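You operate a simulated robot arm through the tools that you are given. There is no shell and no other tool.

Carry out the task below with a simulated robot arm. There is one attempt and no reset: what you move stays moved.

JOB
Check the yellow proof envelope under the template and set the offset dial to the shift shown.
Fine: light box on for the reading, off after it; the envelope stays in the slot, the template shut.
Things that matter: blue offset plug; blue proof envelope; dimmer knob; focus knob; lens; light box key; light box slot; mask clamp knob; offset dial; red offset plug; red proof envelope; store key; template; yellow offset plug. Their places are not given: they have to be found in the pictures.

Only the result counts: the job must be done as asked and must still hold three seconds after the hand-in. Knocking over, shifting, dropping, spilling or breaking anything else fails it.

ROBOT AND FRAMES
A 7-joint arm with a two-finger parallel gripper, fixed in place. Base frame: the origin is at the foot of the arm, x ahead of it, y to its left, z up; the work surface is at about z = 0.78. Lengths are in m, angles in degrees, forces in N, time in s.
With the tool pointing down near the work surface it reaches from about 0.46 to 0.92 m from the base axis. Its first joint turns from -115.0 to 115.0 degrees. Payload 3.91 kg.
The tool frame sits at the grasp point between the pads (the TCP): z along the fingers, y along the line on which they close. The tips reach 0.03 m beyond it. The gripper opens to 0.11 m. The fingers are 0.02 m wide and 0.01 m thick; the gripper's body (0.048 by 0.112 m) begins 0.055 m behind the TCP.
Orientation is that of the tool frame in the base frame, as a unit quaternion [x, y, z, w]. With the fingers straight down and closing along the base's y, the tool's x points along the base's -x, its y along +y and its z along -z.

CONTROLS
- The arm moves only by the tool move_arm. Its argument "series" is a list of rows, each an object (a shift or turn left out is 0, a gripper value left out holds the last) with "xyz": the shift along the tool's x, y, z in m, a list of three; "dr": the turn, a rotation vector about the tool's x, y, z in rad, a list of three; "grip": the gripper command, from -1 (shut) to 1 (fully open), values between in proportion. In form: [{"xyz": [x, y, z], "dr": [rx, ry, rz], "grip": grip}, ...]. A call has 1 to 20 rows; each row is the pose to reach, as a shift and turn from the pose commanded when the call began, along the tool's axes at that moment. A row lasts 0.2 s, in which the tool goes at most 0.05 m and 8.6 degrees; a call with a longer step from one row to the next is refused whole, and so is a gripper value outside its range. Where a pose cannot be reached the arm comes as near as it can. A force on the tool above 40 N (or 10 N above the force at the start of the call, whichever is more), or a blocked arm, ends the call early, and 0.2 s more pass. The fingers move at their own pace (about 0.153 m/s each) and stop on an object; they squeeze with about 25 N. The grip force told is the motor's: it shows also when the fingers shut on nothing. Time passes only in rows, and 0.2 s behind the last, so rows that repeat a pose let the fingers close. The reply holds the time, the measured pose of the TCP, the force on the tool along the base axes, the opening and the grip force, in the units named above and with some noise, with the torque about the TCP (base axes, N m) and any sound that the robot's microphone picked up.
- Cameras (640 x 400 px; columns grow to the right, rows downward): "scene" is fixed at [0.2199, -0.497, 1.5384]; the picture's right is [-0.11, -0.99, 0.00], its down [-0.91, 0.10, -0.41] and it looks along [0.41, -0.04, -0.91] (base axes); focal length 336 px, centre (320, 200). "wrist" rides on the gripper at [0.072, 0.017, -0.103] in the tool frame; the picture's right is [-0.23, 0.97, 0.00], its down [-0.76, -0.18, -0.62] and it looks along [-0.61, -0.14, 0.78] (tool axes); focal length 222 px, centre (320, 200).
- snapshot(camera): a new picture of that camera. The clock stands still meanwhile.
- slide_trunk(by): slides the trunk up (or, below 0, down) by that many m; the arm rides with it, the base frame stays. It gives what a move gives, with no picture.
- pixel_to_xyz(camera, pixels): for up to 12 pixels [column, row] of the newest picture of that camera ("zoom" is the newest enlarged one), the place [x, y, z] in the base frame of the surface seen there, good to about 0.002 m. The clock stands still meanwhile.
- enlarge(camera, box): a new picture of the part [left, top, right, bottom] of that camera's present view, enlarged. The clock stands still meanwhile.
- job_done(): hands the job in; it is judged then, once.

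Leave the gripper open and the arm clear of the work at the hand-in unless told otherwise.

The tools are called after "Call:" as name(argument=value, ...) on one line, values as JSON. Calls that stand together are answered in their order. move_arm: Moves the arm, as the interface text tells. Its arguments: {"type":"object","properties":{"series":{"type":"array","items":{"type":"object","properties":{"xyz":{"type":"array","items":{"type":"number"}},"dr":{"type":"array","items":{"type":"number"}},"grip":{"type":"number"}}}}},"required":["series"]} The other tools are called the same way: slide_trunk (by) slides the trunk up or down; snapshot (camera) takes a picture; pixel_to_xyz (camera, pixels) gives the place of the surface under pixels of a picture; enlarge (camera, box) takes an enlarged picture of a part of a camera's view; job_done () hands the job in.

At the start:

```text
time_s: 0.0
position: [0.5561, -0.3669, 1.1606]
orientation: [0.001, 1.0, -0.001, 0.0]
wrist_force: [0.0, 0.4, -0.2]
moment: [0.0, -0.02, 0.0]
finger_gap: 0.11
gripper_force: 0.0
trunk travel left (down, up): [-0.725, 0.265]
```

scene: 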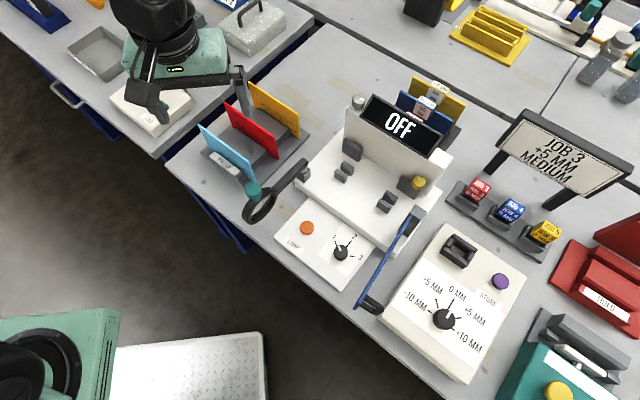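
wrist: 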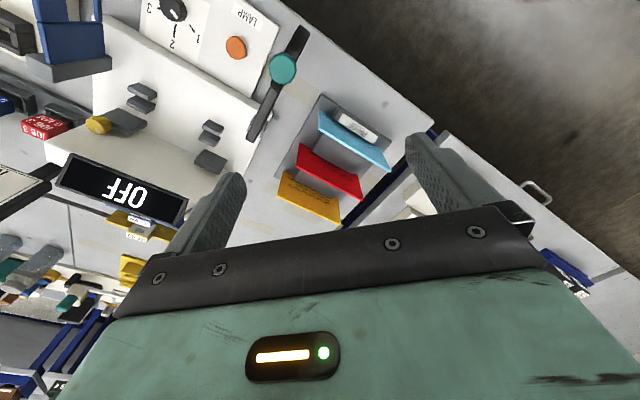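

I see a light box at the centre with an OFF display, and a rack of cards on the left in cyan, red and yellow. There is also a dial panel at about (445,318), a JOB 3 sign and the coloured plugs. I'll enlarge these parts to read them.

Call:
enlarge(camera="scene", box=[180, 70, 340, 230])

Call:
enlarge(camera="scene", box=[270, 70, 470, 310])

Call:
enlarge(camera="scene", box=[370, 210, 570, 390])

Call:
enlarge(camera="scene", box=[440, 90, 640, 270])

```text
2.50 times, centred on (260, 150) of scene
```

zoom: 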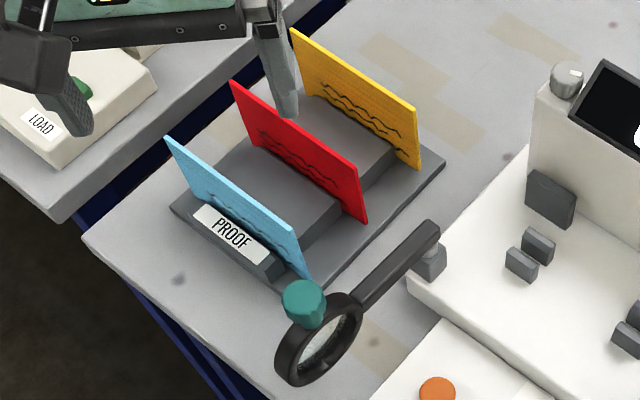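

```text
1.67 times, centred on (370, 190) of scene
```

zoom: 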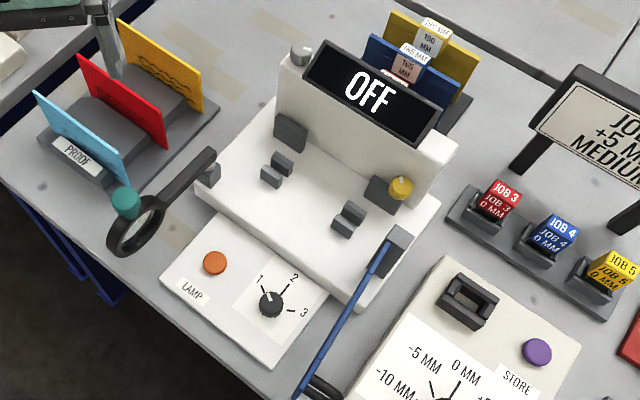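

```text
2.22 times, centred on (470, 300) of scene
```

zoom: 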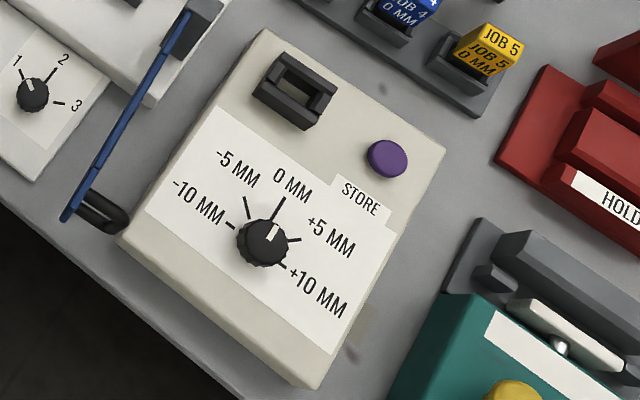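

```text
2.22 times, centred on (540, 180) of scene
```

zoom: 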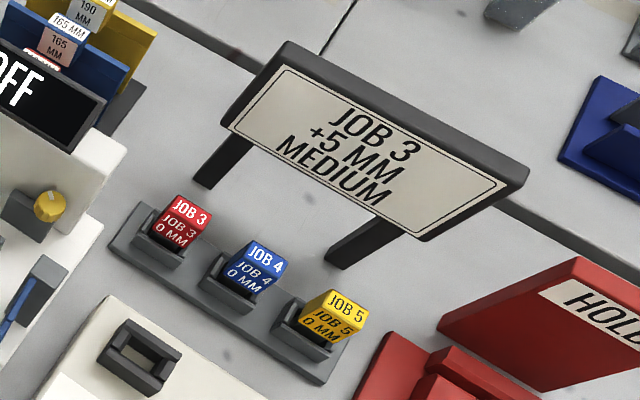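

The rack holds cyan, red and yellow proof envelopes. Next I'll measure where the envelopes, light box, template and dial are.

Call:
pixel_to_xyz(camera="scene", pixels=[[254, 85], [299, 114], [297, 133], [275, 110], [238, 106], [275, 137], [271, 157], [204, 128], [252, 160], [250, 176], [262, 131], [230, 140]])

Call:
pixel_to_xyz(camera="scene", pixels=[[336, 175], [341, 178], [346, 166], [384, 207], [390, 195], [350, 148], [408, 186], [418, 182], [325, 180], [365, 190], [370, 215], [340, 210]])

Call:
pixel_to_xyz(camera="scene", pixels=[[407, 218], [416, 215], [395, 240], [380, 265], [365, 290], [358, 303], [375, 307], [306, 228], [341, 252], [254, 188], [260, 205], [305, 172]])

Call:
pixel_to_xyz(camera="scene", pixels=[[447, 316], [441, 320], [452, 308], [458, 298], [445, 292], [480, 310], [501, 281], [458, 250], [395, 310], [480, 375], [430, 305], [475, 325]])

```text
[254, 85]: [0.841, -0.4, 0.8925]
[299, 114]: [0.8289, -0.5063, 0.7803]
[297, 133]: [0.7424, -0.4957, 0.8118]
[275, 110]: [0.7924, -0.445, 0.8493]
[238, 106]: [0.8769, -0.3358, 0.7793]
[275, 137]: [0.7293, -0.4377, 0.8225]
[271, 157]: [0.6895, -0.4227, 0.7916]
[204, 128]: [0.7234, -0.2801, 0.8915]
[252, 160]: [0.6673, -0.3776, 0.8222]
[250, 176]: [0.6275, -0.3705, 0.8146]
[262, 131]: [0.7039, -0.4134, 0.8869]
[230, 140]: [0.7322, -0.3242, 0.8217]
```

```text
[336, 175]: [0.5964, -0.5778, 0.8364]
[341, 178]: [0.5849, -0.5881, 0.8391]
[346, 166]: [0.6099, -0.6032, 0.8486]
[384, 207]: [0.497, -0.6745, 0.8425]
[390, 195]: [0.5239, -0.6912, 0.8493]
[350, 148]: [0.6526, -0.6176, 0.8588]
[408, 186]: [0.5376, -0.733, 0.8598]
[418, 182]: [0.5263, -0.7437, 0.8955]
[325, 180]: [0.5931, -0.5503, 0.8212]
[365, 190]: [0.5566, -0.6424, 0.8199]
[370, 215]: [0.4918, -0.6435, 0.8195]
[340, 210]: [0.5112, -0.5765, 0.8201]
```

```text
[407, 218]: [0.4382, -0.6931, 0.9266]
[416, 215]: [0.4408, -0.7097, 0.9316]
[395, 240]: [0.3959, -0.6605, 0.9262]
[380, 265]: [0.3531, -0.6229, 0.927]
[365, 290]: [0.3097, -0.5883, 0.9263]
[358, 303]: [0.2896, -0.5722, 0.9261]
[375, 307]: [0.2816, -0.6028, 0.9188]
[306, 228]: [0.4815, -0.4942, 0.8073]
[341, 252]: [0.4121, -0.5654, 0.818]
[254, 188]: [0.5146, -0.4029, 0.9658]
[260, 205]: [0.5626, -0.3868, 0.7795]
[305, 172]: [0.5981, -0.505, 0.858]
```

```text
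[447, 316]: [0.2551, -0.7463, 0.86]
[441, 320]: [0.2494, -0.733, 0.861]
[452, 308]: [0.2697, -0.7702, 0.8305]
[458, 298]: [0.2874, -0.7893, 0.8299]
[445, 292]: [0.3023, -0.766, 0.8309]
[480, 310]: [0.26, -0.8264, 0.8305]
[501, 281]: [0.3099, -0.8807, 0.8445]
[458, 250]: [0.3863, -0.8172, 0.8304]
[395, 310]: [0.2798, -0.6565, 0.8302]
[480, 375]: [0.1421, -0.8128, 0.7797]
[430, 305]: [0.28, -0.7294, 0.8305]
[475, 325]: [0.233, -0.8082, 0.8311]
```

The light box is upright: the proof stands in a slot in front of the back wall, and the template is a vertical blue leaf that swings. I'll look at the wrist view in detail now.

Call:
enlarge(camera="wrist", box=[230, 80, 430, 240])

Call:
enlarge(camera="wrist", box=[0, 0, 300, 230])

Call:
pixel_to_xyz(camera="scene", pixels=[[253, 84], [275, 97], [297, 112], [298, 137], [253, 105], [228, 104], [251, 119], [275, 136], [199, 127], [225, 143], [250, 160], [258, 176]])

```text
2.50 times, centred on (330, 160) of wrist
```

zoom: 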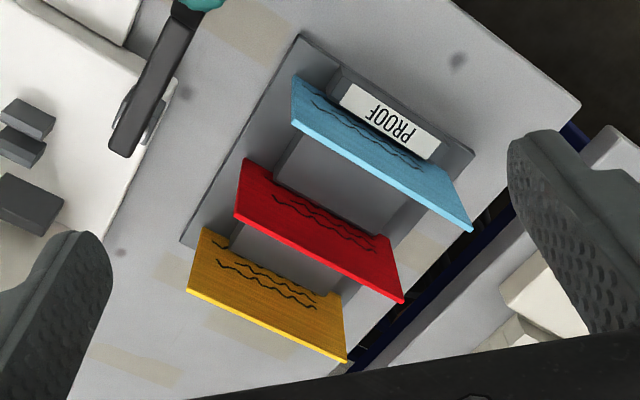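

```text
1.74 times, centred on (150, 115) of wrist
```

zoom: 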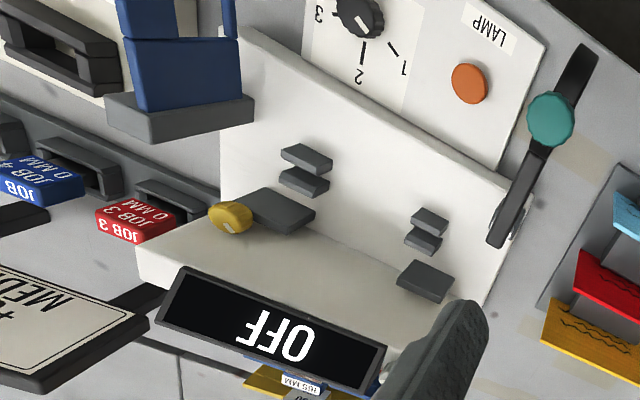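

```text
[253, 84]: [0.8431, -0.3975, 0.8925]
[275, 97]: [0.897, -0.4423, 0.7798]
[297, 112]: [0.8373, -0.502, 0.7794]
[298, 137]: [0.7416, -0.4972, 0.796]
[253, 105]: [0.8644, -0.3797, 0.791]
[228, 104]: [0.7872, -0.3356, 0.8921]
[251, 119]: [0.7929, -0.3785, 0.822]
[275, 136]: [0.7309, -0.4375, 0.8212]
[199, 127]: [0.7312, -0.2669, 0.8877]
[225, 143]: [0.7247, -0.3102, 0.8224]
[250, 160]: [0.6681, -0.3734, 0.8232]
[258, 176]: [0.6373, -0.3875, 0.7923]
```

I'll zoom tightly on the rack to get accurate corners of the yellow envelope.

Call:
enlarge(camera="scene", box=[220, 70, 320, 145])

```text
5.33 times, centred on (270, 108) of scene
```

zoom: 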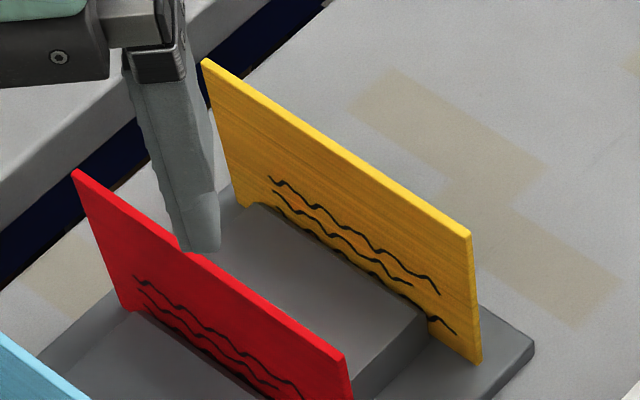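

Call:
pixel_to_xyz(camera="zoom", pixels=[[206, 64], [340, 148], [468, 236], [470, 250], [478, 352], [330, 160], [320, 220], [245, 195], [215, 90], [430, 340], [410, 310], [300, 220]])

Call:
pixel_to_xyz(camera="zoom", pixels=[[76, 176], [200, 262], [340, 352], [345, 365], [300, 260], [380, 330], [530, 348], [500, 370], [100, 240], [250, 320]])

```text
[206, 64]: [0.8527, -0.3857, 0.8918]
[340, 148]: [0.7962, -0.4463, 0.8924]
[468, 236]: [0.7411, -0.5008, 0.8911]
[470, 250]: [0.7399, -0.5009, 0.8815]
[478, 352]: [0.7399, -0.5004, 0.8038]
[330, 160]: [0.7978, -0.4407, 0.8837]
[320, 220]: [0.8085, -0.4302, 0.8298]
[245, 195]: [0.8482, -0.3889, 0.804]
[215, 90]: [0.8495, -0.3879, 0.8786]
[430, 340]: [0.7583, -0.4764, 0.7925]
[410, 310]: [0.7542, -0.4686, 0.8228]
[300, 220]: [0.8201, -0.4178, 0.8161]
```

```text
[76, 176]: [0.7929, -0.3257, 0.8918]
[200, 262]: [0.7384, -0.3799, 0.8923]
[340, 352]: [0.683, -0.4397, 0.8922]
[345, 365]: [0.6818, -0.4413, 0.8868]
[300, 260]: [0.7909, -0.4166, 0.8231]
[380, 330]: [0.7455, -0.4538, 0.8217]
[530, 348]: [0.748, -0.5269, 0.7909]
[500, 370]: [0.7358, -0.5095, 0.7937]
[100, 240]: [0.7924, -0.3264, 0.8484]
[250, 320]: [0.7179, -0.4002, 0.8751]
```

Next come the light box details: the slot guides, back wall, clamp and template.

Call:
enlarge(camera="scene", box=[315, 85, 455, 225])

Call:
pixel_to_xyz(camera="zoom", pixels=[[260, 225], [262, 245], [290, 205], [268, 215], [385, 300], [400, 278], [405, 268], [375, 318], [410, 225], [295, 155], [460, 240], [300, 250]])

Call:
pixel_to_xyz(camera="zoom", pixels=[[360, 170], [380, 190], [350, 200], [370, 210], [310, 80], [260, 42], [360, 110], [400, 140], [480, 180], [455, 235], [475, 235], [280, 170]])

```text
2.86 times, centred on (385, 155) of scene
```

zoom: 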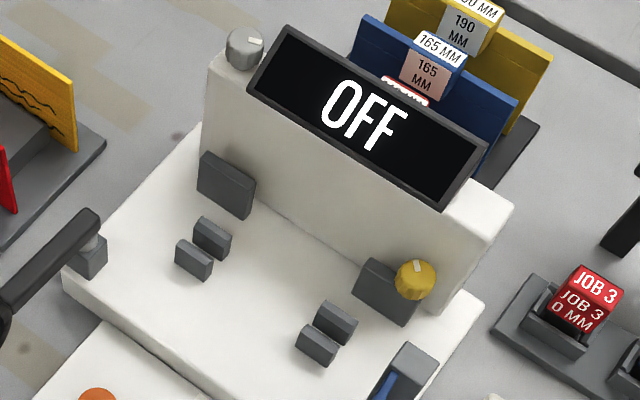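

```text
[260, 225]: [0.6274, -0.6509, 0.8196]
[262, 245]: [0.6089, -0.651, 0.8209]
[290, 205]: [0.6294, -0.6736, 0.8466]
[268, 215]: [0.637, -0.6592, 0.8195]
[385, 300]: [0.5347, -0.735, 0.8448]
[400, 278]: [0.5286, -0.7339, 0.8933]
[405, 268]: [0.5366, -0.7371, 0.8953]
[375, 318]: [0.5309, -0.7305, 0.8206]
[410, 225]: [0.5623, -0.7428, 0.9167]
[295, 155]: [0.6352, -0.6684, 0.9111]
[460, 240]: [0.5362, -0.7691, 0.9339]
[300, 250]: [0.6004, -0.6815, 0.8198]
```

```text
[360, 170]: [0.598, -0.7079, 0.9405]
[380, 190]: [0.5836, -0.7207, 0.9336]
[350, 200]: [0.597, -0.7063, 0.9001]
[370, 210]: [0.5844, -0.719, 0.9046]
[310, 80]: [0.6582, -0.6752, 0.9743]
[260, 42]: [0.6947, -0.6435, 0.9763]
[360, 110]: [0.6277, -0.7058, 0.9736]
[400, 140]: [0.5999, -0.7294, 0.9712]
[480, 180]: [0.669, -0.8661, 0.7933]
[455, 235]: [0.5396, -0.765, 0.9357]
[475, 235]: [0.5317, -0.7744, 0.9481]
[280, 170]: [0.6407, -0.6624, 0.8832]
```

The yellow envelope is upright in the rack, centred near (0.797, -0.444), with its top at z 0.892 and its long axis about 45° in the base frame. I'll move above it, turning the gripper 45.6° so it closes across the thickness.

Call:
move_arm(series=[{"xyz": [-0.03, -0.0095, 0.02], "dr": [0, 0, -0.0995], "grip": 0.27}, {"xyz": [-0.06, -0.019, 0.04], "dr": [0, 0, -0.199]}, {"xyz": [-0.09, -0.0285, 0.06], "dr": [0, 0, -0.2985]}, {"xyz": [-0.12, -0.038, 0.08], "dr": [0, 0, -0.398]}, {"xyz": [-0.15, -0.0475, 0.1], "dr": [0, 0, -0.4975]}, {"xyz": [-0.18, -0.057, 0.12], "dr": [0, 0, -0.597]}, {"xyz": [-0.21, -0.0665, 0.14], "dr": [0, 0, -0.6965]}, {"xyz": [-0.241, -0.077, 0.16], "dr": [0, 0, -0.796]}, {"xyz": [-0.241, -0.077, 0.16], "dr": [0, 0, -0.796]}])

```text
time_s: 2.0
position: [0.7999, -0.4446, 0.9983]
orientation: [-0.389, 0.921, 0.0, -0.001]
wrist_force: [0.2, 0.2, 0.2]
moment: [0.02, -0.02, 0.01]
finger_gap: 0.0697
gripper_force: 0.1
trunk travel left (down, up): [-0.725, 0.265]
```

The gripper is above the yellow envelope. I'll check its alignment in the pictures.

Call:
snapshot(camera="wrist")

Call:
snapshot(camera="scene")

```text
taken
```

wrist: 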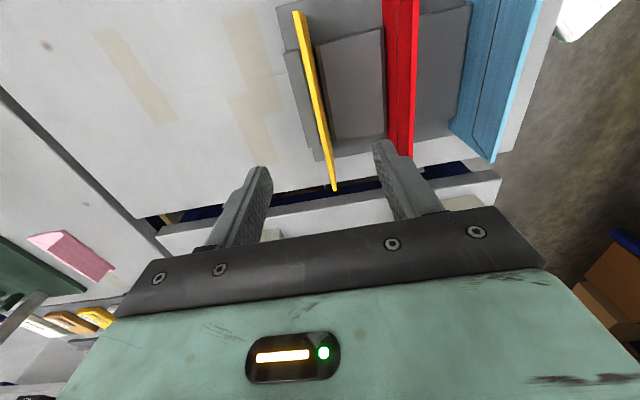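

```text
taken
```

scene: 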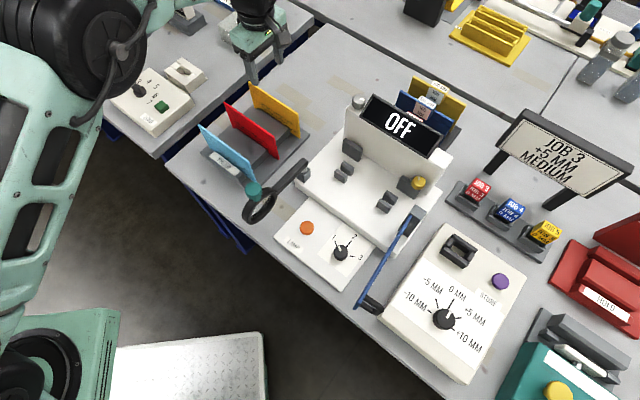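

The yellow envelope lies between the fingers in view. I'll refine its plane and thickness from this view.

Call:
enlarge(camera="wrist", box=[270, 0, 430, 200])

Call:
pixel_to_xyz(camera="wrist", pixels=[[297, 14], [302, 15], [305, 50], [311, 50], [322, 130], [328, 130], [335, 187], [408, 100], [384, 60], [330, 160]])

```text
2.00 times, centred on (350, 100) of wrist
```

zoom: 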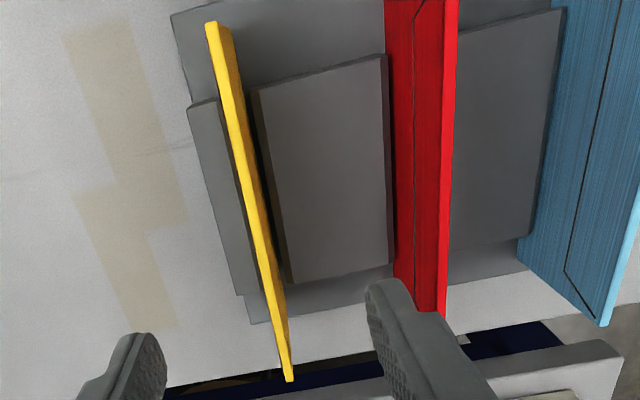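

```text
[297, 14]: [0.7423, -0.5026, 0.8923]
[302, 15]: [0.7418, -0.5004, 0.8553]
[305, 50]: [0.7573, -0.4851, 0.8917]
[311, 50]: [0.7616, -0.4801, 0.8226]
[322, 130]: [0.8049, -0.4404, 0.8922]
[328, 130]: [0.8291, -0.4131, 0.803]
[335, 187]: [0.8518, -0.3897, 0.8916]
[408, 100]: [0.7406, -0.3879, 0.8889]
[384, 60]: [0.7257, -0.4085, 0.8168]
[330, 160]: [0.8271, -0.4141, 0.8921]
```

The envelope's plane is about 1 mm from the gripper's centre line, so I'll descend to z ≈ 0.864. That keeps the tips above the 0.822 rack blocks.

Call:
move_arm(series=[{"xyz": [0.003, 0.001, 0.03]}, {"xyz": [0.003, 0.001, 0.06]}, {"xyz": [0.003, 0.001, 0.09]}, {"xyz": [0.003, 0.001, 0.115]}, {"xyz": [0.003, 0.001, 0.134]}, {"xyz": [0.003, 0.001, 0.134]}])

Call:
snapshot(camera="scene")

```text
time_s: 3.4
position: [0.793, -0.4464, 0.8663]
orientation: [-0.387, 0.922, -0.001, -0.001]
wrist_force: [-1.1, 0.5, -1.1]
moment: [0.01, 0.03, 0.0]
finger_gap: 0.07
gripper_force: 0.0
trunk travel left (down, up): [-0.725, 0.265]
```

```text
taken
```

scene: 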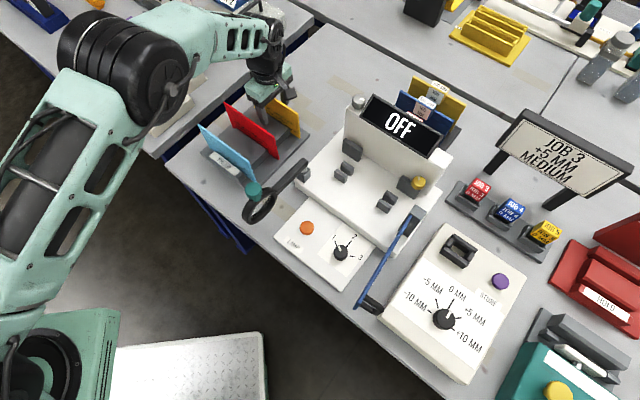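

I'm at the grasp height and will let the arm settle one row to recheck the pose before closing.

Call:
move_arm(series=[{"xyz": [0, 0, 0]}, {"xyz": [0, 0, 0]}])

Call:
enlarge(camera="scene", box=[220, 50, 340, 150])

```text
time_s: 4.0
position: [0.7949, -0.4446, 0.8658]
orientation: [-0.388, 0.922, -0.001, 0.0]
wrist_force: [-0.5, 1.0, 0.3]
moment: [0.01, 0.0, -0.01]
finger_gap: 0.0697
gripper_force: 0.1
trunk travel left (down, up): [-0.725, 0.265]
```

```text
4.00 times, centred on (280, 100) of scene
```

zoom: 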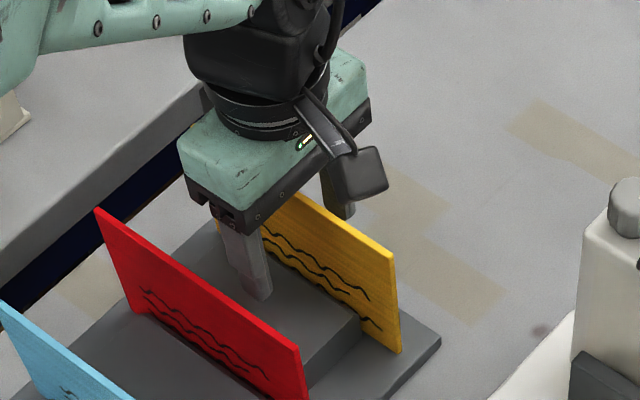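

The gripper is about 2 mm short of the envelope's plane. I'll shift 2 mm along −tool y and close.

Call:
move_arm(series=[{"xyz": [0, -0.002, 0]}, {"xyz": [0, -0.002, 0], "grip": -0.3}, {"xyz": [0, -0.002, 0], "grip": -0.7}, {"xyz": [0, -0.002, 0], "grip": -1}, {"xyz": [0, -0.002, 0], "grip": -1}])

```text
time_s: 5.2
position: [0.7957, -0.447, 0.8664]
orientation: [-0.388, 0.922, 0.0, 0.0]
wrist_force: [0.2, -0.5, -0.3]
moment: [-0.01, 0.0, -0.02]
finger_gap: 0.004
gripper_force: 25.2
trunk travel left (down, up): [-0.725, 0.265]
```

The envelope is gripped, with a 4 mm gap. I'll lift it straight up, and also zoom on the slot guides to measure the gap.

Call:
move_arm(series=[{"xyz": [0, 0, -0.02]}, {"xyz": [0, 0, -0.05]}, {"xyz": [0, 0, -0.09]}, {"xyz": [0, 0, -0.13]}, {"xyz": [0, 0, -0.17]}, {"xyz": [0, 0, -0.2]}, {"xyz": [0, 0, -0.2]}])

Call:
snapshot(camera="scene")

Call:
enlarge(camera="scene", box=[320, 150, 410, 220])

```text
time_s: 6.8
position: [0.7962, -0.4464, 1.065]
orientation: [-0.388, 0.922, 0.0, 0.0]
wrist_force: [-0.5, 0.2, 0.0]
moment: [-0.04, 0.0, 0.01]
finger_gap: 0.0042
gripper_force: 24.9
trunk travel left (down, up): [-0.725, 0.265]
```

```text
taken
```

scene: 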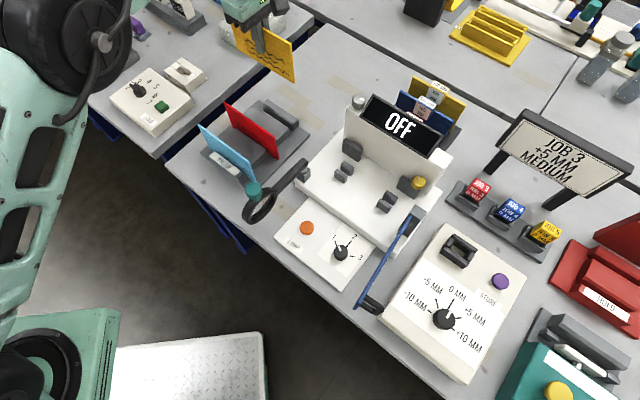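

```text
5.71 times, centred on (365, 185) of scene
```

zoom: 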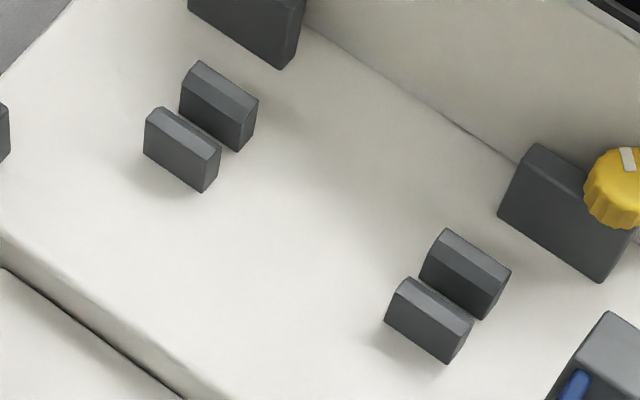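

The guides are two pairs of grey blocks, at about (180,150)/(218,105) and (430,320)/(465,270) in the zoom. I'll sample points across them.

Call:
pixel_to_xyz(camera="zoom", pixels=[[181, 150], [184, 136], [188, 131], [192, 128], [198, 125], [204, 124], [212, 118], [215, 108], [218, 98], [222, 88], [226, 82], [200, 66]])

Call:
pixel_to_xyz(camera="zoom", pixels=[[425, 330], [432, 312], [436, 306], [440, 302], [445, 298], [450, 295], [456, 285], [460, 275], [465, 262], [470, 255], [475, 248], [420, 294]])

Call:
pixel_to_xyz(camera="zoom", pixels=[[158, 110], [216, 146], [193, 66], [254, 100], [402, 283], [466, 320], [440, 234], [506, 270], [215, 150], [175, 105], [240, 150], [413, 275]])

```text
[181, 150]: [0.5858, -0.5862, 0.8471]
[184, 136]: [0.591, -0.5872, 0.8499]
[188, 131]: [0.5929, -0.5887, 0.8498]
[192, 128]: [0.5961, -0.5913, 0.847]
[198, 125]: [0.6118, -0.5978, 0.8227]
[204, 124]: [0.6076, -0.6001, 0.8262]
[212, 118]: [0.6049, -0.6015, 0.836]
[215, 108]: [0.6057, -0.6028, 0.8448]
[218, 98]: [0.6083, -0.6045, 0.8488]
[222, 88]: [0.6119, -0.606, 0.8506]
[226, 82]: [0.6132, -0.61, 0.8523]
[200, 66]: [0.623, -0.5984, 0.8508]
```

```text
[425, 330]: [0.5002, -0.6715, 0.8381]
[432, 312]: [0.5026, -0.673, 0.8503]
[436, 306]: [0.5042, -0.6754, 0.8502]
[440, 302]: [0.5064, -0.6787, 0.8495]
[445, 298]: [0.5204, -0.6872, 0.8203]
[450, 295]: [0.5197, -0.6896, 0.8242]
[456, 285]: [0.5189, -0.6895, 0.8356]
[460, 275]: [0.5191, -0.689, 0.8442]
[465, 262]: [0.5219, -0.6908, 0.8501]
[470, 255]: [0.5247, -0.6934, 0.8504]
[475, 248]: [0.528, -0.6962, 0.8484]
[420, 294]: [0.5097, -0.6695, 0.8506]
```

```text
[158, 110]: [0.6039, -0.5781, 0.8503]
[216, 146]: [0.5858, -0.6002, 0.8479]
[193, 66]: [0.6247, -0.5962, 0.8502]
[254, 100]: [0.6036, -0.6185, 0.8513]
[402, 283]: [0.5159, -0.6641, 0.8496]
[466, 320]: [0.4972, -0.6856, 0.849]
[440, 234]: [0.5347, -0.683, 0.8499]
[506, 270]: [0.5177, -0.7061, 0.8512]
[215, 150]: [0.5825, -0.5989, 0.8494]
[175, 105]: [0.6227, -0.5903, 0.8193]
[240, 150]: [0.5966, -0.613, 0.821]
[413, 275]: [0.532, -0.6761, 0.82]
```

The slot's centre plane is at n≈0.848, with its centre near (0.5595, -0.641), and it has the same angle as the gripper. I'll move the envelope over it at height.

Call:
move_arm(series=[{"xyz": [0, 0.016, 0]}, {"xyz": [0.01, 0.0333, 0]}, {"xyz": [0.05, 0.0333, 0]}, {"xyz": [0.09, 0.0333, 0]}, {"xyz": [0.13, 0.0333, 0]}, {"xyz": [0.17, 0.0333, 0]}, {"xyz": [0.21, 0.0333, 0]}, {"xyz": [0.25, 0.0333, 0]}, {"xyz": [0.28, 0.0333, 0]}, {"xyz": [0.3048, 0.0333, 0]}, {"xyz": [0.3048, 0.0333, 0]}, {"xyz": [0.3048, 0.0333, 0]}])

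Call:
snapshot(camera="scene")

Call:
snapshot(camera="wrist")

```text
time_s: 9.4
position: [0.5576, -0.6409, 1.0669]
orientation: [-0.387, 0.922, 0.001, 0.001]
wrist_force: [-0.2, 0.0, 0.3]
moment: [0.0, 0.0, -0.02]
finger_gap: 0.0038
gripper_force: 24.9
trunk travel left (down, up): [-0.725, 0.265]
```

```text
taken
```

scene: 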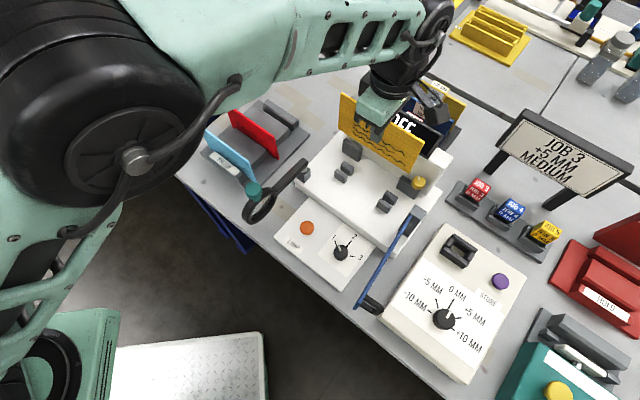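

```text
taken
```

wrist: 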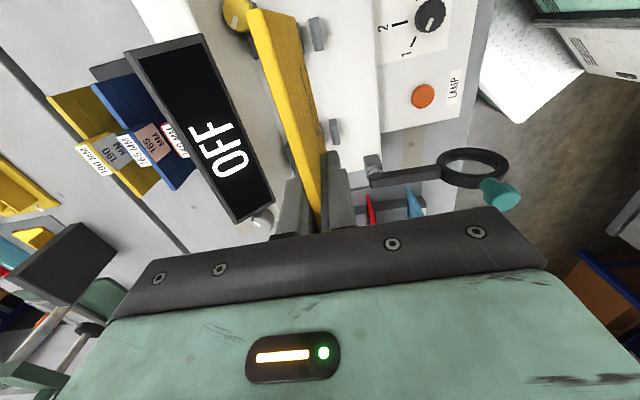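

The envelope hangs over the slot. I'll measure its bottom and top corners before lowering.

Call:
enlarge(camera="scene", box=[325, 80, 445, 180])

Call:
pixel_to_xyz(camera="zoom", pixels=[[62, 60], [60, 200], [375, 250], [380, 370], [300, 330], [75, 100], [360, 340], [160, 230], [375, 300]])

```text
4.00 times, centred on (385, 130) of scene
```

zoom: 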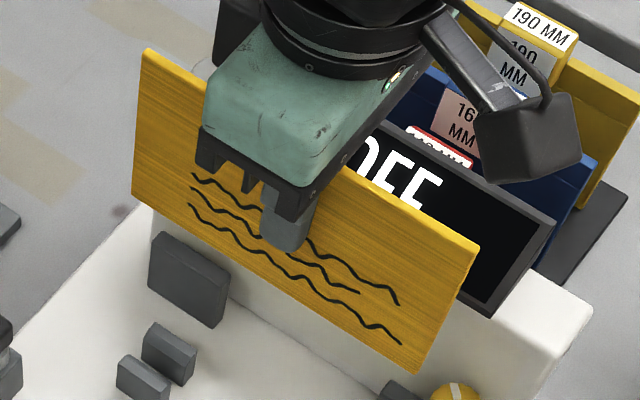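

```text
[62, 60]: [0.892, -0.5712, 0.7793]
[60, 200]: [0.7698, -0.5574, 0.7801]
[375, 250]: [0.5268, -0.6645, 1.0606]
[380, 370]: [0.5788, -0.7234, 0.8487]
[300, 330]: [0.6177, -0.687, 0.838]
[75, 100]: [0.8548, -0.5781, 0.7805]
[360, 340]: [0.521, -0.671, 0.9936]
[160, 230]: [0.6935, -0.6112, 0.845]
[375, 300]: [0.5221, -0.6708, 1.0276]
```

Call:
pixel_to_xyz(camera="zoom", pixels=[[143, 56], [138, 70], [137, 185], [472, 250], [465, 262], [413, 368], [416, 360], [180, 225], [330, 318], [135, 195]])

```text
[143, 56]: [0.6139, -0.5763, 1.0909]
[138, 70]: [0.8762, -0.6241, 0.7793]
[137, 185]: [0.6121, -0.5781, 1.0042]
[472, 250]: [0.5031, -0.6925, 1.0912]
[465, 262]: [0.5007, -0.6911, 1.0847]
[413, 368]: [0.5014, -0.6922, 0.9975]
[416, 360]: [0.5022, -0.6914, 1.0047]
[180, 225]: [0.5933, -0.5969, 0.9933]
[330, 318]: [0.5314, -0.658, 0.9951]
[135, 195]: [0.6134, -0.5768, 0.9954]
```

The envelope bottom is at z≈0.993, and the envelope sits about 4 mm in front of the slot plane. I'll correct that (+3 mm along, 4 mm back) and lower to just above the guides.

Call:
move_arm(series=[{"xyz": [0.003, -0.004, 0.02]}, {"xyz": [0.003, -0.004, 0.05]}, {"xyz": [0.003, -0.004, 0.08]}, {"xyz": [0.003, -0.004, 0.11]}, {"xyz": [0.003, -0.004, 0.132]}, {"xyz": [0.003, -0.004, 0.132]}, {"xyz": [0.003, -0.004, 0.132]}])

Call:
enlarge(camera="scene", box=[315, 100, 435, 220])

Call:
snapshot(camera="wrist")

```text
time_s: 11.0
position: [0.5577, -0.645, 0.934]
orientation: [-0.388, 0.922, 0.0, 0.0]
wrist_force: [-1.0, 0.0, -0.9]
moment: [0.0, 0.0, 0.0]
finger_gap: 0.0037
gripper_force: 25.1
trunk travel left (down, up): [-0.725, 0.265]
```

```text
3.33 times, centred on (375, 160) of scene
```

zoom: 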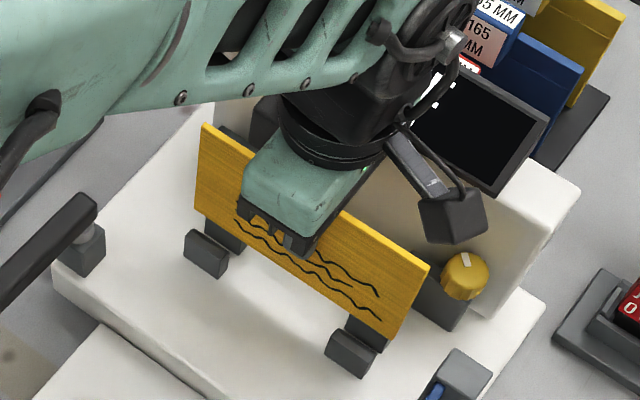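

```text
taken
```

wrist: 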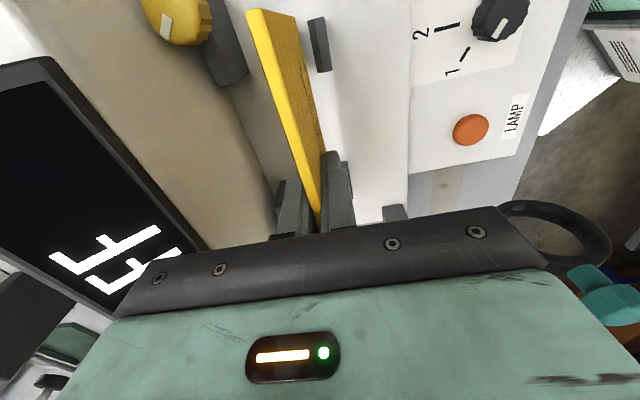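

The bottom edge is just above the guides. I'll measure the envelope's face here against the guides.

Call:
pixel_to_xyz(camera="zoom", pixels=[[205, 185], [205, 205], [390, 330], [385, 320], [300, 275], [210, 238], [350, 340], [355, 332], [215, 240], [423, 268], [390, 336], [203, 130]])

```text
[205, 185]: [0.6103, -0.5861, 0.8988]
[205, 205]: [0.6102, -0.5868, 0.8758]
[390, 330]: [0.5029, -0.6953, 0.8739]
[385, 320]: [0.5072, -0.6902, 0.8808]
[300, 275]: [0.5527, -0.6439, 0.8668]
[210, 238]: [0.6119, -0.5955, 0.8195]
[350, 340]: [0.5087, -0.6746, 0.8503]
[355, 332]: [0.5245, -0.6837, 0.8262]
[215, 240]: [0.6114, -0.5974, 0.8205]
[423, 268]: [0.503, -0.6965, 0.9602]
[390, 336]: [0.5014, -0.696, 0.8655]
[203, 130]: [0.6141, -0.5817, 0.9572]
```

The envelope lies centred in the gap (face at n≈0.846, guides at 0.842–0.853). I'll lower it in.

Call:
move_arm(series=[{"xyz": [0, 0, 0.01]}, {"xyz": [0, 0, 0.02]}, {"xyz": [0, 0, 0.03]}, {"xyz": [0, 0, 0.037]}, {"xyz": [0, 0, 0.037]}])

Call:
enlarge(camera="scene", box=[315, 100, 435, 220])

```text
time_s: 12.2
position: [0.5594, -0.6463, 0.8976]
orientation: [-0.387, 0.922, 0.0, 0.0]
wrist_force: [0.3, -0.5, 0.2]
moment: [-0.01, -0.03, 0.0]
finger_gap: 0.0036
gripper_force: 24.9
trunk travel left (down, up): [-0.725, 0.265]
```

```text
3.33 times, centred on (375, 160) of scene
```

zoom: 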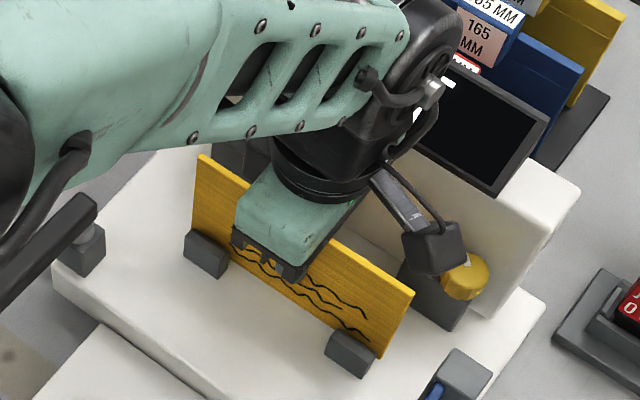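

The envelope is in between the guides, with no contact yet. I'll creep down until it touches bottom.

Call:
move_arm(series=[{"xyz": [0, 0, 0.001]}, {"xyz": [0, 0, 0.002]}, {"xyz": [0, 0, 0.003]}, {"xyz": [0, 0, 0.004]}, {"xyz": [0, 0, 0.004]}])

```text
time_s: 13.4
position: [0.5612, -0.6459, 0.8943]
orientation: [-0.387, 0.922, 0.0, 0.0]
wrist_force: [0.2, 0.8, 3.3]
moment: [0.07, 0.0, 0.02]
finger_gap: 0.004
gripper_force: 24.6
trunk travel left (down, up): [-0.725, 0.265]
```

Contact: 3.3 N upward. I'll release by opening to about 5 cm and then rise.

Call:
move_arm(series=[{"xyz": [0, 0, 0], "grip": -0.7}, {"xyz": [0, 0, 0], "grip": -0.4}, {"xyz": [0, 0, 0], "grip": -0.1}, {"xyz": [0, 0, 0], "grip": -0.1}, {"xyz": [0, 0, -0.03]}, {"xyz": [0, 0, -0.07]}, {"xyz": [0, 0, -0.11]}, {"xyz": [0, 0, -0.15]}, {"xyz": [0, 0, -0.18]}, {"xyz": [0, 0, -0.18]}])

Call:
snapshot(camera="scene")

Call:
snapshot(camera="wrist")

```text
time_s: 15.6
position: [0.5604, -0.6447, 1.074]
orientation: [-0.387, 0.922, -0.001, 0.0]
wrist_force: [-0.4, -0.4, 0.3]
moment: [0.0, 0.01, -0.01]
finger_gap: 0.0495
gripper_force: 0.1
trunk travel left (down, up): [-0.725, 0.265]
```

```text
taken
```

scene: 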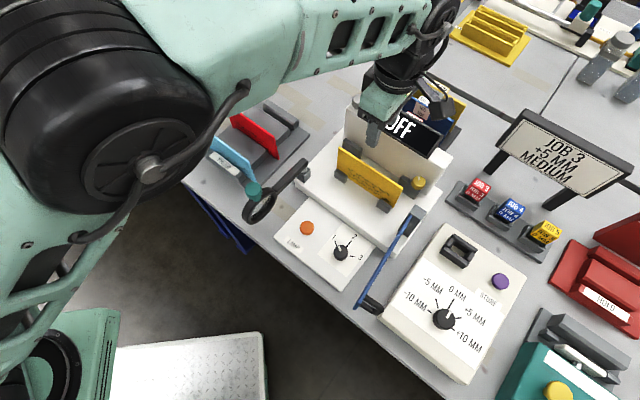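

```text
taken
```

wrist: 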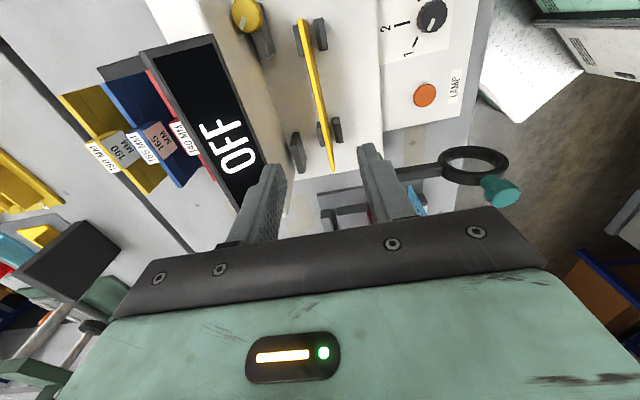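

The yellow envelope is standing in the slot. Next I need a good look at the template leaf, so I'll move over the dial panel with the camera looking back at it.

Call:
move_arm(series=[{"xyz": [0.033, 0.015, 0]}, {"xyz": [0.07, 0.03, 0]}, {"xyz": [0.11, 0.047, 0]}, {"xyz": [0.15, 0.065, 0]}, {"xyz": [0.19, 0.083, 0]}, {"xyz": [0.23, 0.1, 0]}, {"xyz": [0.27, 0.118, 0]}, {"xyz": [0.305, 0.135, 0]}, {"xyz": [0.333, 0.148, 0]}, {"xyz": [0.333, 0.148, 0]}])

Call:
snapshot(camera="scene")

Call:
snapshot(camera="wrist")

```text
time_s: 17.8
position: [0.2198, -0.7786, 1.0726]
orientation: [-0.388, 0.922, -0.001, 0.0]
wrist_force: [-0.5, -0.8, 0.3]
moment: [0.0, 0.0, 0.02]
finger_gap: 0.0498
gripper_force: 0.0
trunk travel left (down, up): [-0.725, 0.265]
```

```text
taken
```

scene: 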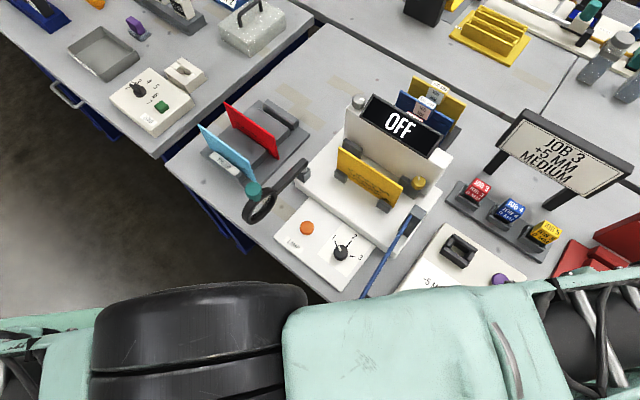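

```text
taken
```

wrist: 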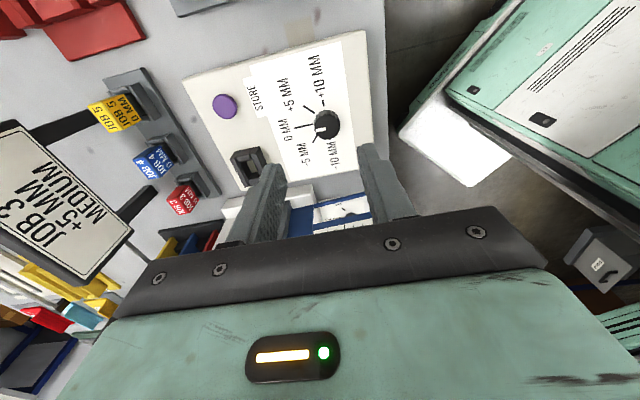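

The template is partly visible between the fingers, so I'll zoom there.

Call:
enlarge(camera="wrist", box=[240, 130, 420, 240])

Call:
enlarge(camera="scene", box=[330, 140, 450, 300])

```text
3.56 times, centred on (330, 185) of wrist
```

zoom: 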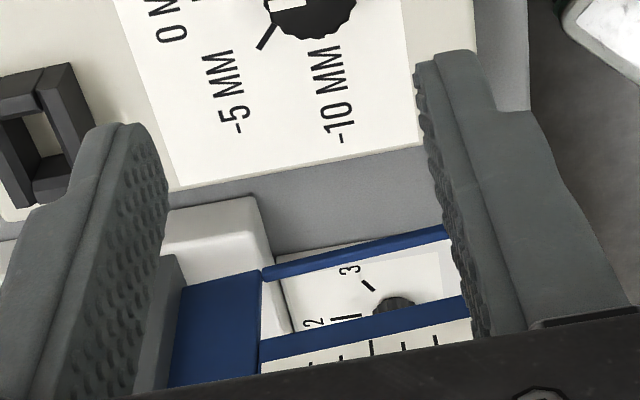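

```text
2.50 times, centred on (390, 220) of scene
```

zoom: 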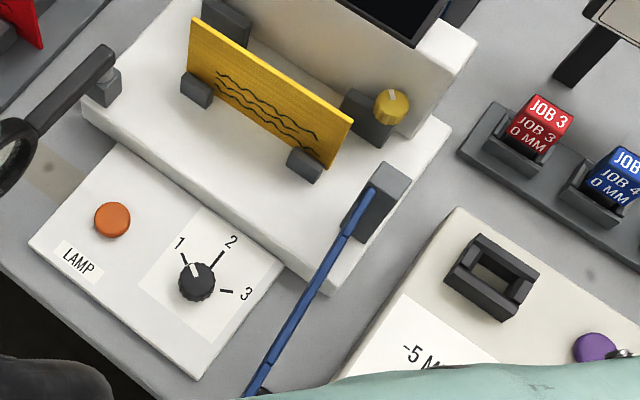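

The template is an open vertical blue frame with tick marks, hinged at the grey block near (415,215). I'll measure the hinge block, the plate and the envelope face.

Call:
pixel_to_xyz(camera="zoom", pixels=[[372, 190], [362, 208], [345, 235], [325, 262], [300, 300], [270, 350], [385, 165], [405, 180], [380, 178], [375, 235], [345, 210], [408, 200]])

Call:
pixel_to_xyz(camera="wrist", pixels=[[300, 220], [300, 207], [330, 200], [350, 197], [340, 223], [360, 216], [325, 223], [292, 225], [303, 212]])

```text
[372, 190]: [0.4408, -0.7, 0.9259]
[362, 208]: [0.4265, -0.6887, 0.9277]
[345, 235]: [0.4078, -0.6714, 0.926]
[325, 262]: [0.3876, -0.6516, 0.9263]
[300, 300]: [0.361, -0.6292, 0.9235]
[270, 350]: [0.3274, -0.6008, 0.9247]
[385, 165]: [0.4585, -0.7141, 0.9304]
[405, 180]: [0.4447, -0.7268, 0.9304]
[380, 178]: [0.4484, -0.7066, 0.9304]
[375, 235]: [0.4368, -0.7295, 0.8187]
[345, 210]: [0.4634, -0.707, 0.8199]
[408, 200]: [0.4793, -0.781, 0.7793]
```

```text
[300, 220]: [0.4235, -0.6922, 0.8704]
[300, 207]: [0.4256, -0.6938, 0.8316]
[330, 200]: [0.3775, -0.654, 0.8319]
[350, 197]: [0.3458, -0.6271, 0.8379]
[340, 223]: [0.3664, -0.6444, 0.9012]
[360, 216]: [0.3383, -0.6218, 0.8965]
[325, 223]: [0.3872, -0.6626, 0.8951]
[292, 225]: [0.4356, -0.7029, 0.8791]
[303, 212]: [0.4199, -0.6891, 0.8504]
```

The template frame spans z 0.83–0.926, its hinge is near (u 0.194, n 0.81) and it stands at about −5°. I'll close the fingers, move beside its outer face and descend to z 0.915.

Call:
move_arm(series=[{"xyz": [-0.03, 0.005, 0], "grip": -1}, {"xyz": [-0.07, 0.01, 0]}, {"xyz": [-0.11, 0.01, 0]}, {"xyz": [-0.148, 0.01, 0]}, {"xyz": [-0.148, 0.01, 0.04]}, {"xyz": [-0.148, 0.01, 0.08]}, {"xyz": [-0.148, 0.01, 0.1]}, {"xyz": [-0.148, 0.01, 0.1]}])

Call:
snapshot(camera="wrist")

Call:
snapshot(camera="scene")

```text
time_s: 19.6
position: [0.3188, -0.6691, 0.9734]
orientation: [-0.387, 0.922, 0.0, 0.0]
wrist_force: [-0.2, 1.0, 0.4]
moment: [0.0, -0.01, 0.02]
finger_gap: 0.0001
gripper_force: 25.0
trunk travel left (down, up): [-0.725, 0.265]
```

```text
taken
```

wrist: 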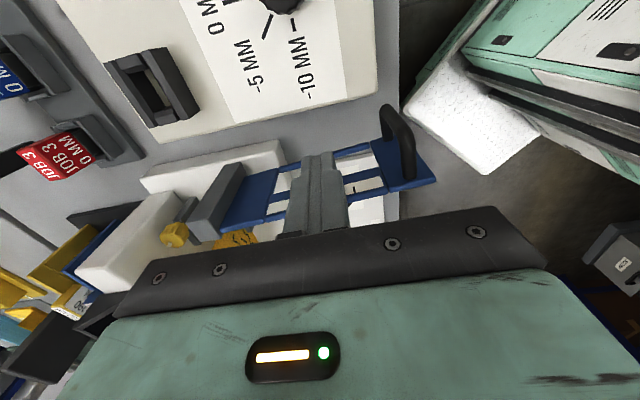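

```text
taken
```

scene: 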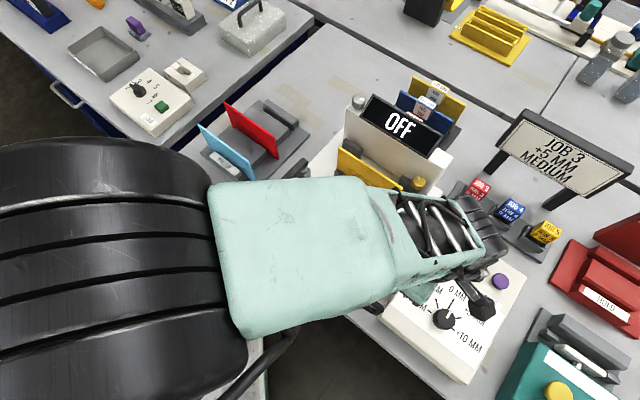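

I see the frame with its free-end plate and the handle loop at about (400,140). The fingers are beside the middle. I'll measure it.

Call:
enlarge(camera="wrist", box=[200, 90, 450, 250])

Call:
pixel_to_xyz(camera="wrist", pixels=[[385, 150], [395, 180], [425, 178], [432, 182], [390, 118], [405, 150], [412, 170], [255, 180], [235, 215], [365, 150], [360, 182], [225, 225]])

```text
2.50 times, centred on (325, 170) of wrist
```

zoom: 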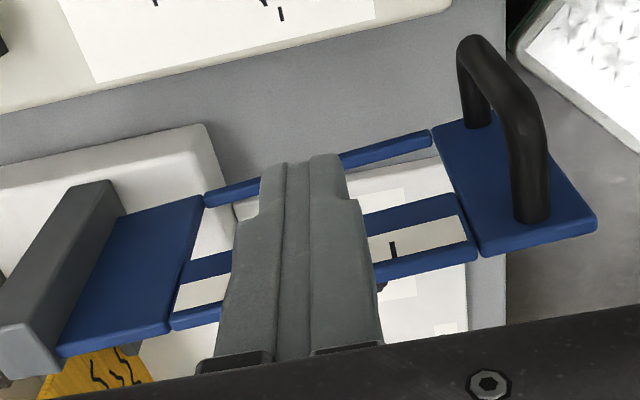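

```text
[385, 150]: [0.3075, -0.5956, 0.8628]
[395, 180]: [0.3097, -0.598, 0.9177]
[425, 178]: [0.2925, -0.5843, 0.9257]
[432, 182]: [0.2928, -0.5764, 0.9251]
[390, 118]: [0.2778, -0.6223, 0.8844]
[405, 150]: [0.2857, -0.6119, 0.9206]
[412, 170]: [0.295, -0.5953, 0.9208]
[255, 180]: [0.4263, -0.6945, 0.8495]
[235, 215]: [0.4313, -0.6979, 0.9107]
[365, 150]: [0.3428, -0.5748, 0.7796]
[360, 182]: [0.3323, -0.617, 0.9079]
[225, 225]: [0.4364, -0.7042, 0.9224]
```

The geometry is clear: the handle loop is at the free end and my fingers sit against the middle of the top rail. I'll descend to z 0.915 and push slowly through the first half of the arc.

Call:
move_arm(series=[{"xyz": [0, 0, 0.03]}, {"xyz": [0, 0, 0.058]}, {"xyz": [0, 0, 0.058]}, {"xyz": [-0.018, 0.002, 0.058]}, {"xyz": [-0.0351, 0.0041, 0.058]}, {"xyz": [-0.0456, 0.0056, 0.058]}, {"xyz": [-0.0614, 0.0067, 0.058]}, {"xyz": [-0.0772, 0.0056, 0.058]}, {"xyz": [-0.0927, 0.0026, 0.058]}, {"xyz": [-0.1077, -0.0025, 0.058]}, {"xyz": [-0.1077, -0.0025, 0.058]}])

Call:
snapshot(camera="wrist")

Call:
snapshot(camera="scene")

```text
time_s: 22.0
position: [0.3947, -0.5921, 0.9162]
orientation: [-0.388, 0.922, 0.0, 0.0]
wrist_force: [-0.5, 0.6, 0.4]
moment: [0.05, -0.01, 0.02]
finger_gap: 0.0
gripper_force: 24.4
trunk travel left (down, up): [-0.725, 0.265]
```

```text
taken
```

wrist: 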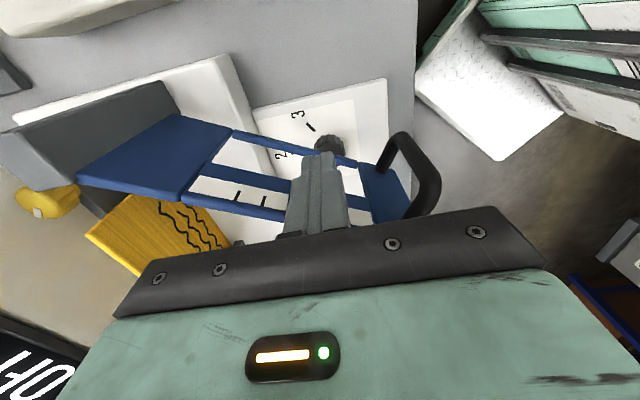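

```text
taken
```

scene: 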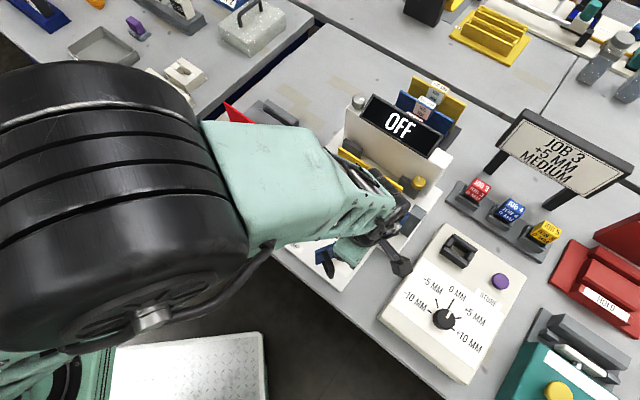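

The template follows smoothly. I'll continue to about 82°.

Call:
move_arm(series=[{"xyz": [-0.0143, -0.007, 0]}, {"xyz": [-0.0275, -0.0157, 0]}, {"xyz": [-0.0394, -0.0261, 0]}, {"xyz": [-0.0498, -0.038, 0]}, {"xyz": [-0.0587, -0.0512, 0]}, {"xyz": [-0.0657, -0.0653, 0]}, {"xyz": [-0.0708, -0.0803, 0]}, {"xyz": [-0.0708, -0.0803, 0]}])

Call:
snapshot(camera="wrist")

Call:
snapshot(camera="scene")

```text
time_s: 23.8
position: [0.5014, -0.5998, 0.9167]
orientation: [-0.387, 0.922, -0.001, 0.0]
wrist_force: [0.5, -0.3, -0.6]
moment: [0.01, 0.02, -0.01]
finger_gap: 0.0
gripper_force: 25.1
trunk travel left (down, up): [-0.725, 0.265]
```

```text
taken
```

wrist: 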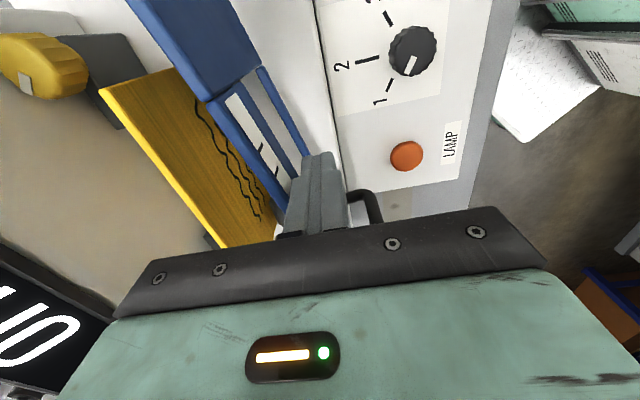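

```text
taken
```

scene: 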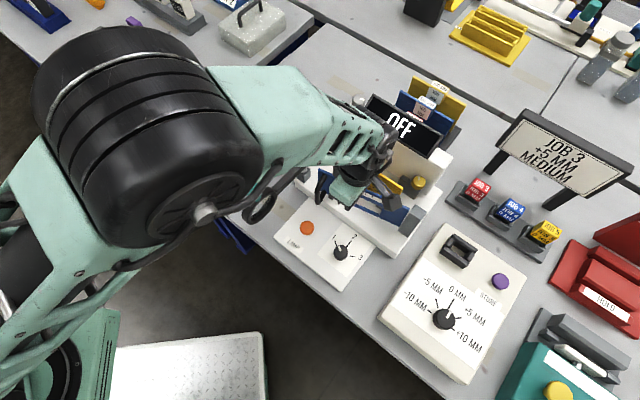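

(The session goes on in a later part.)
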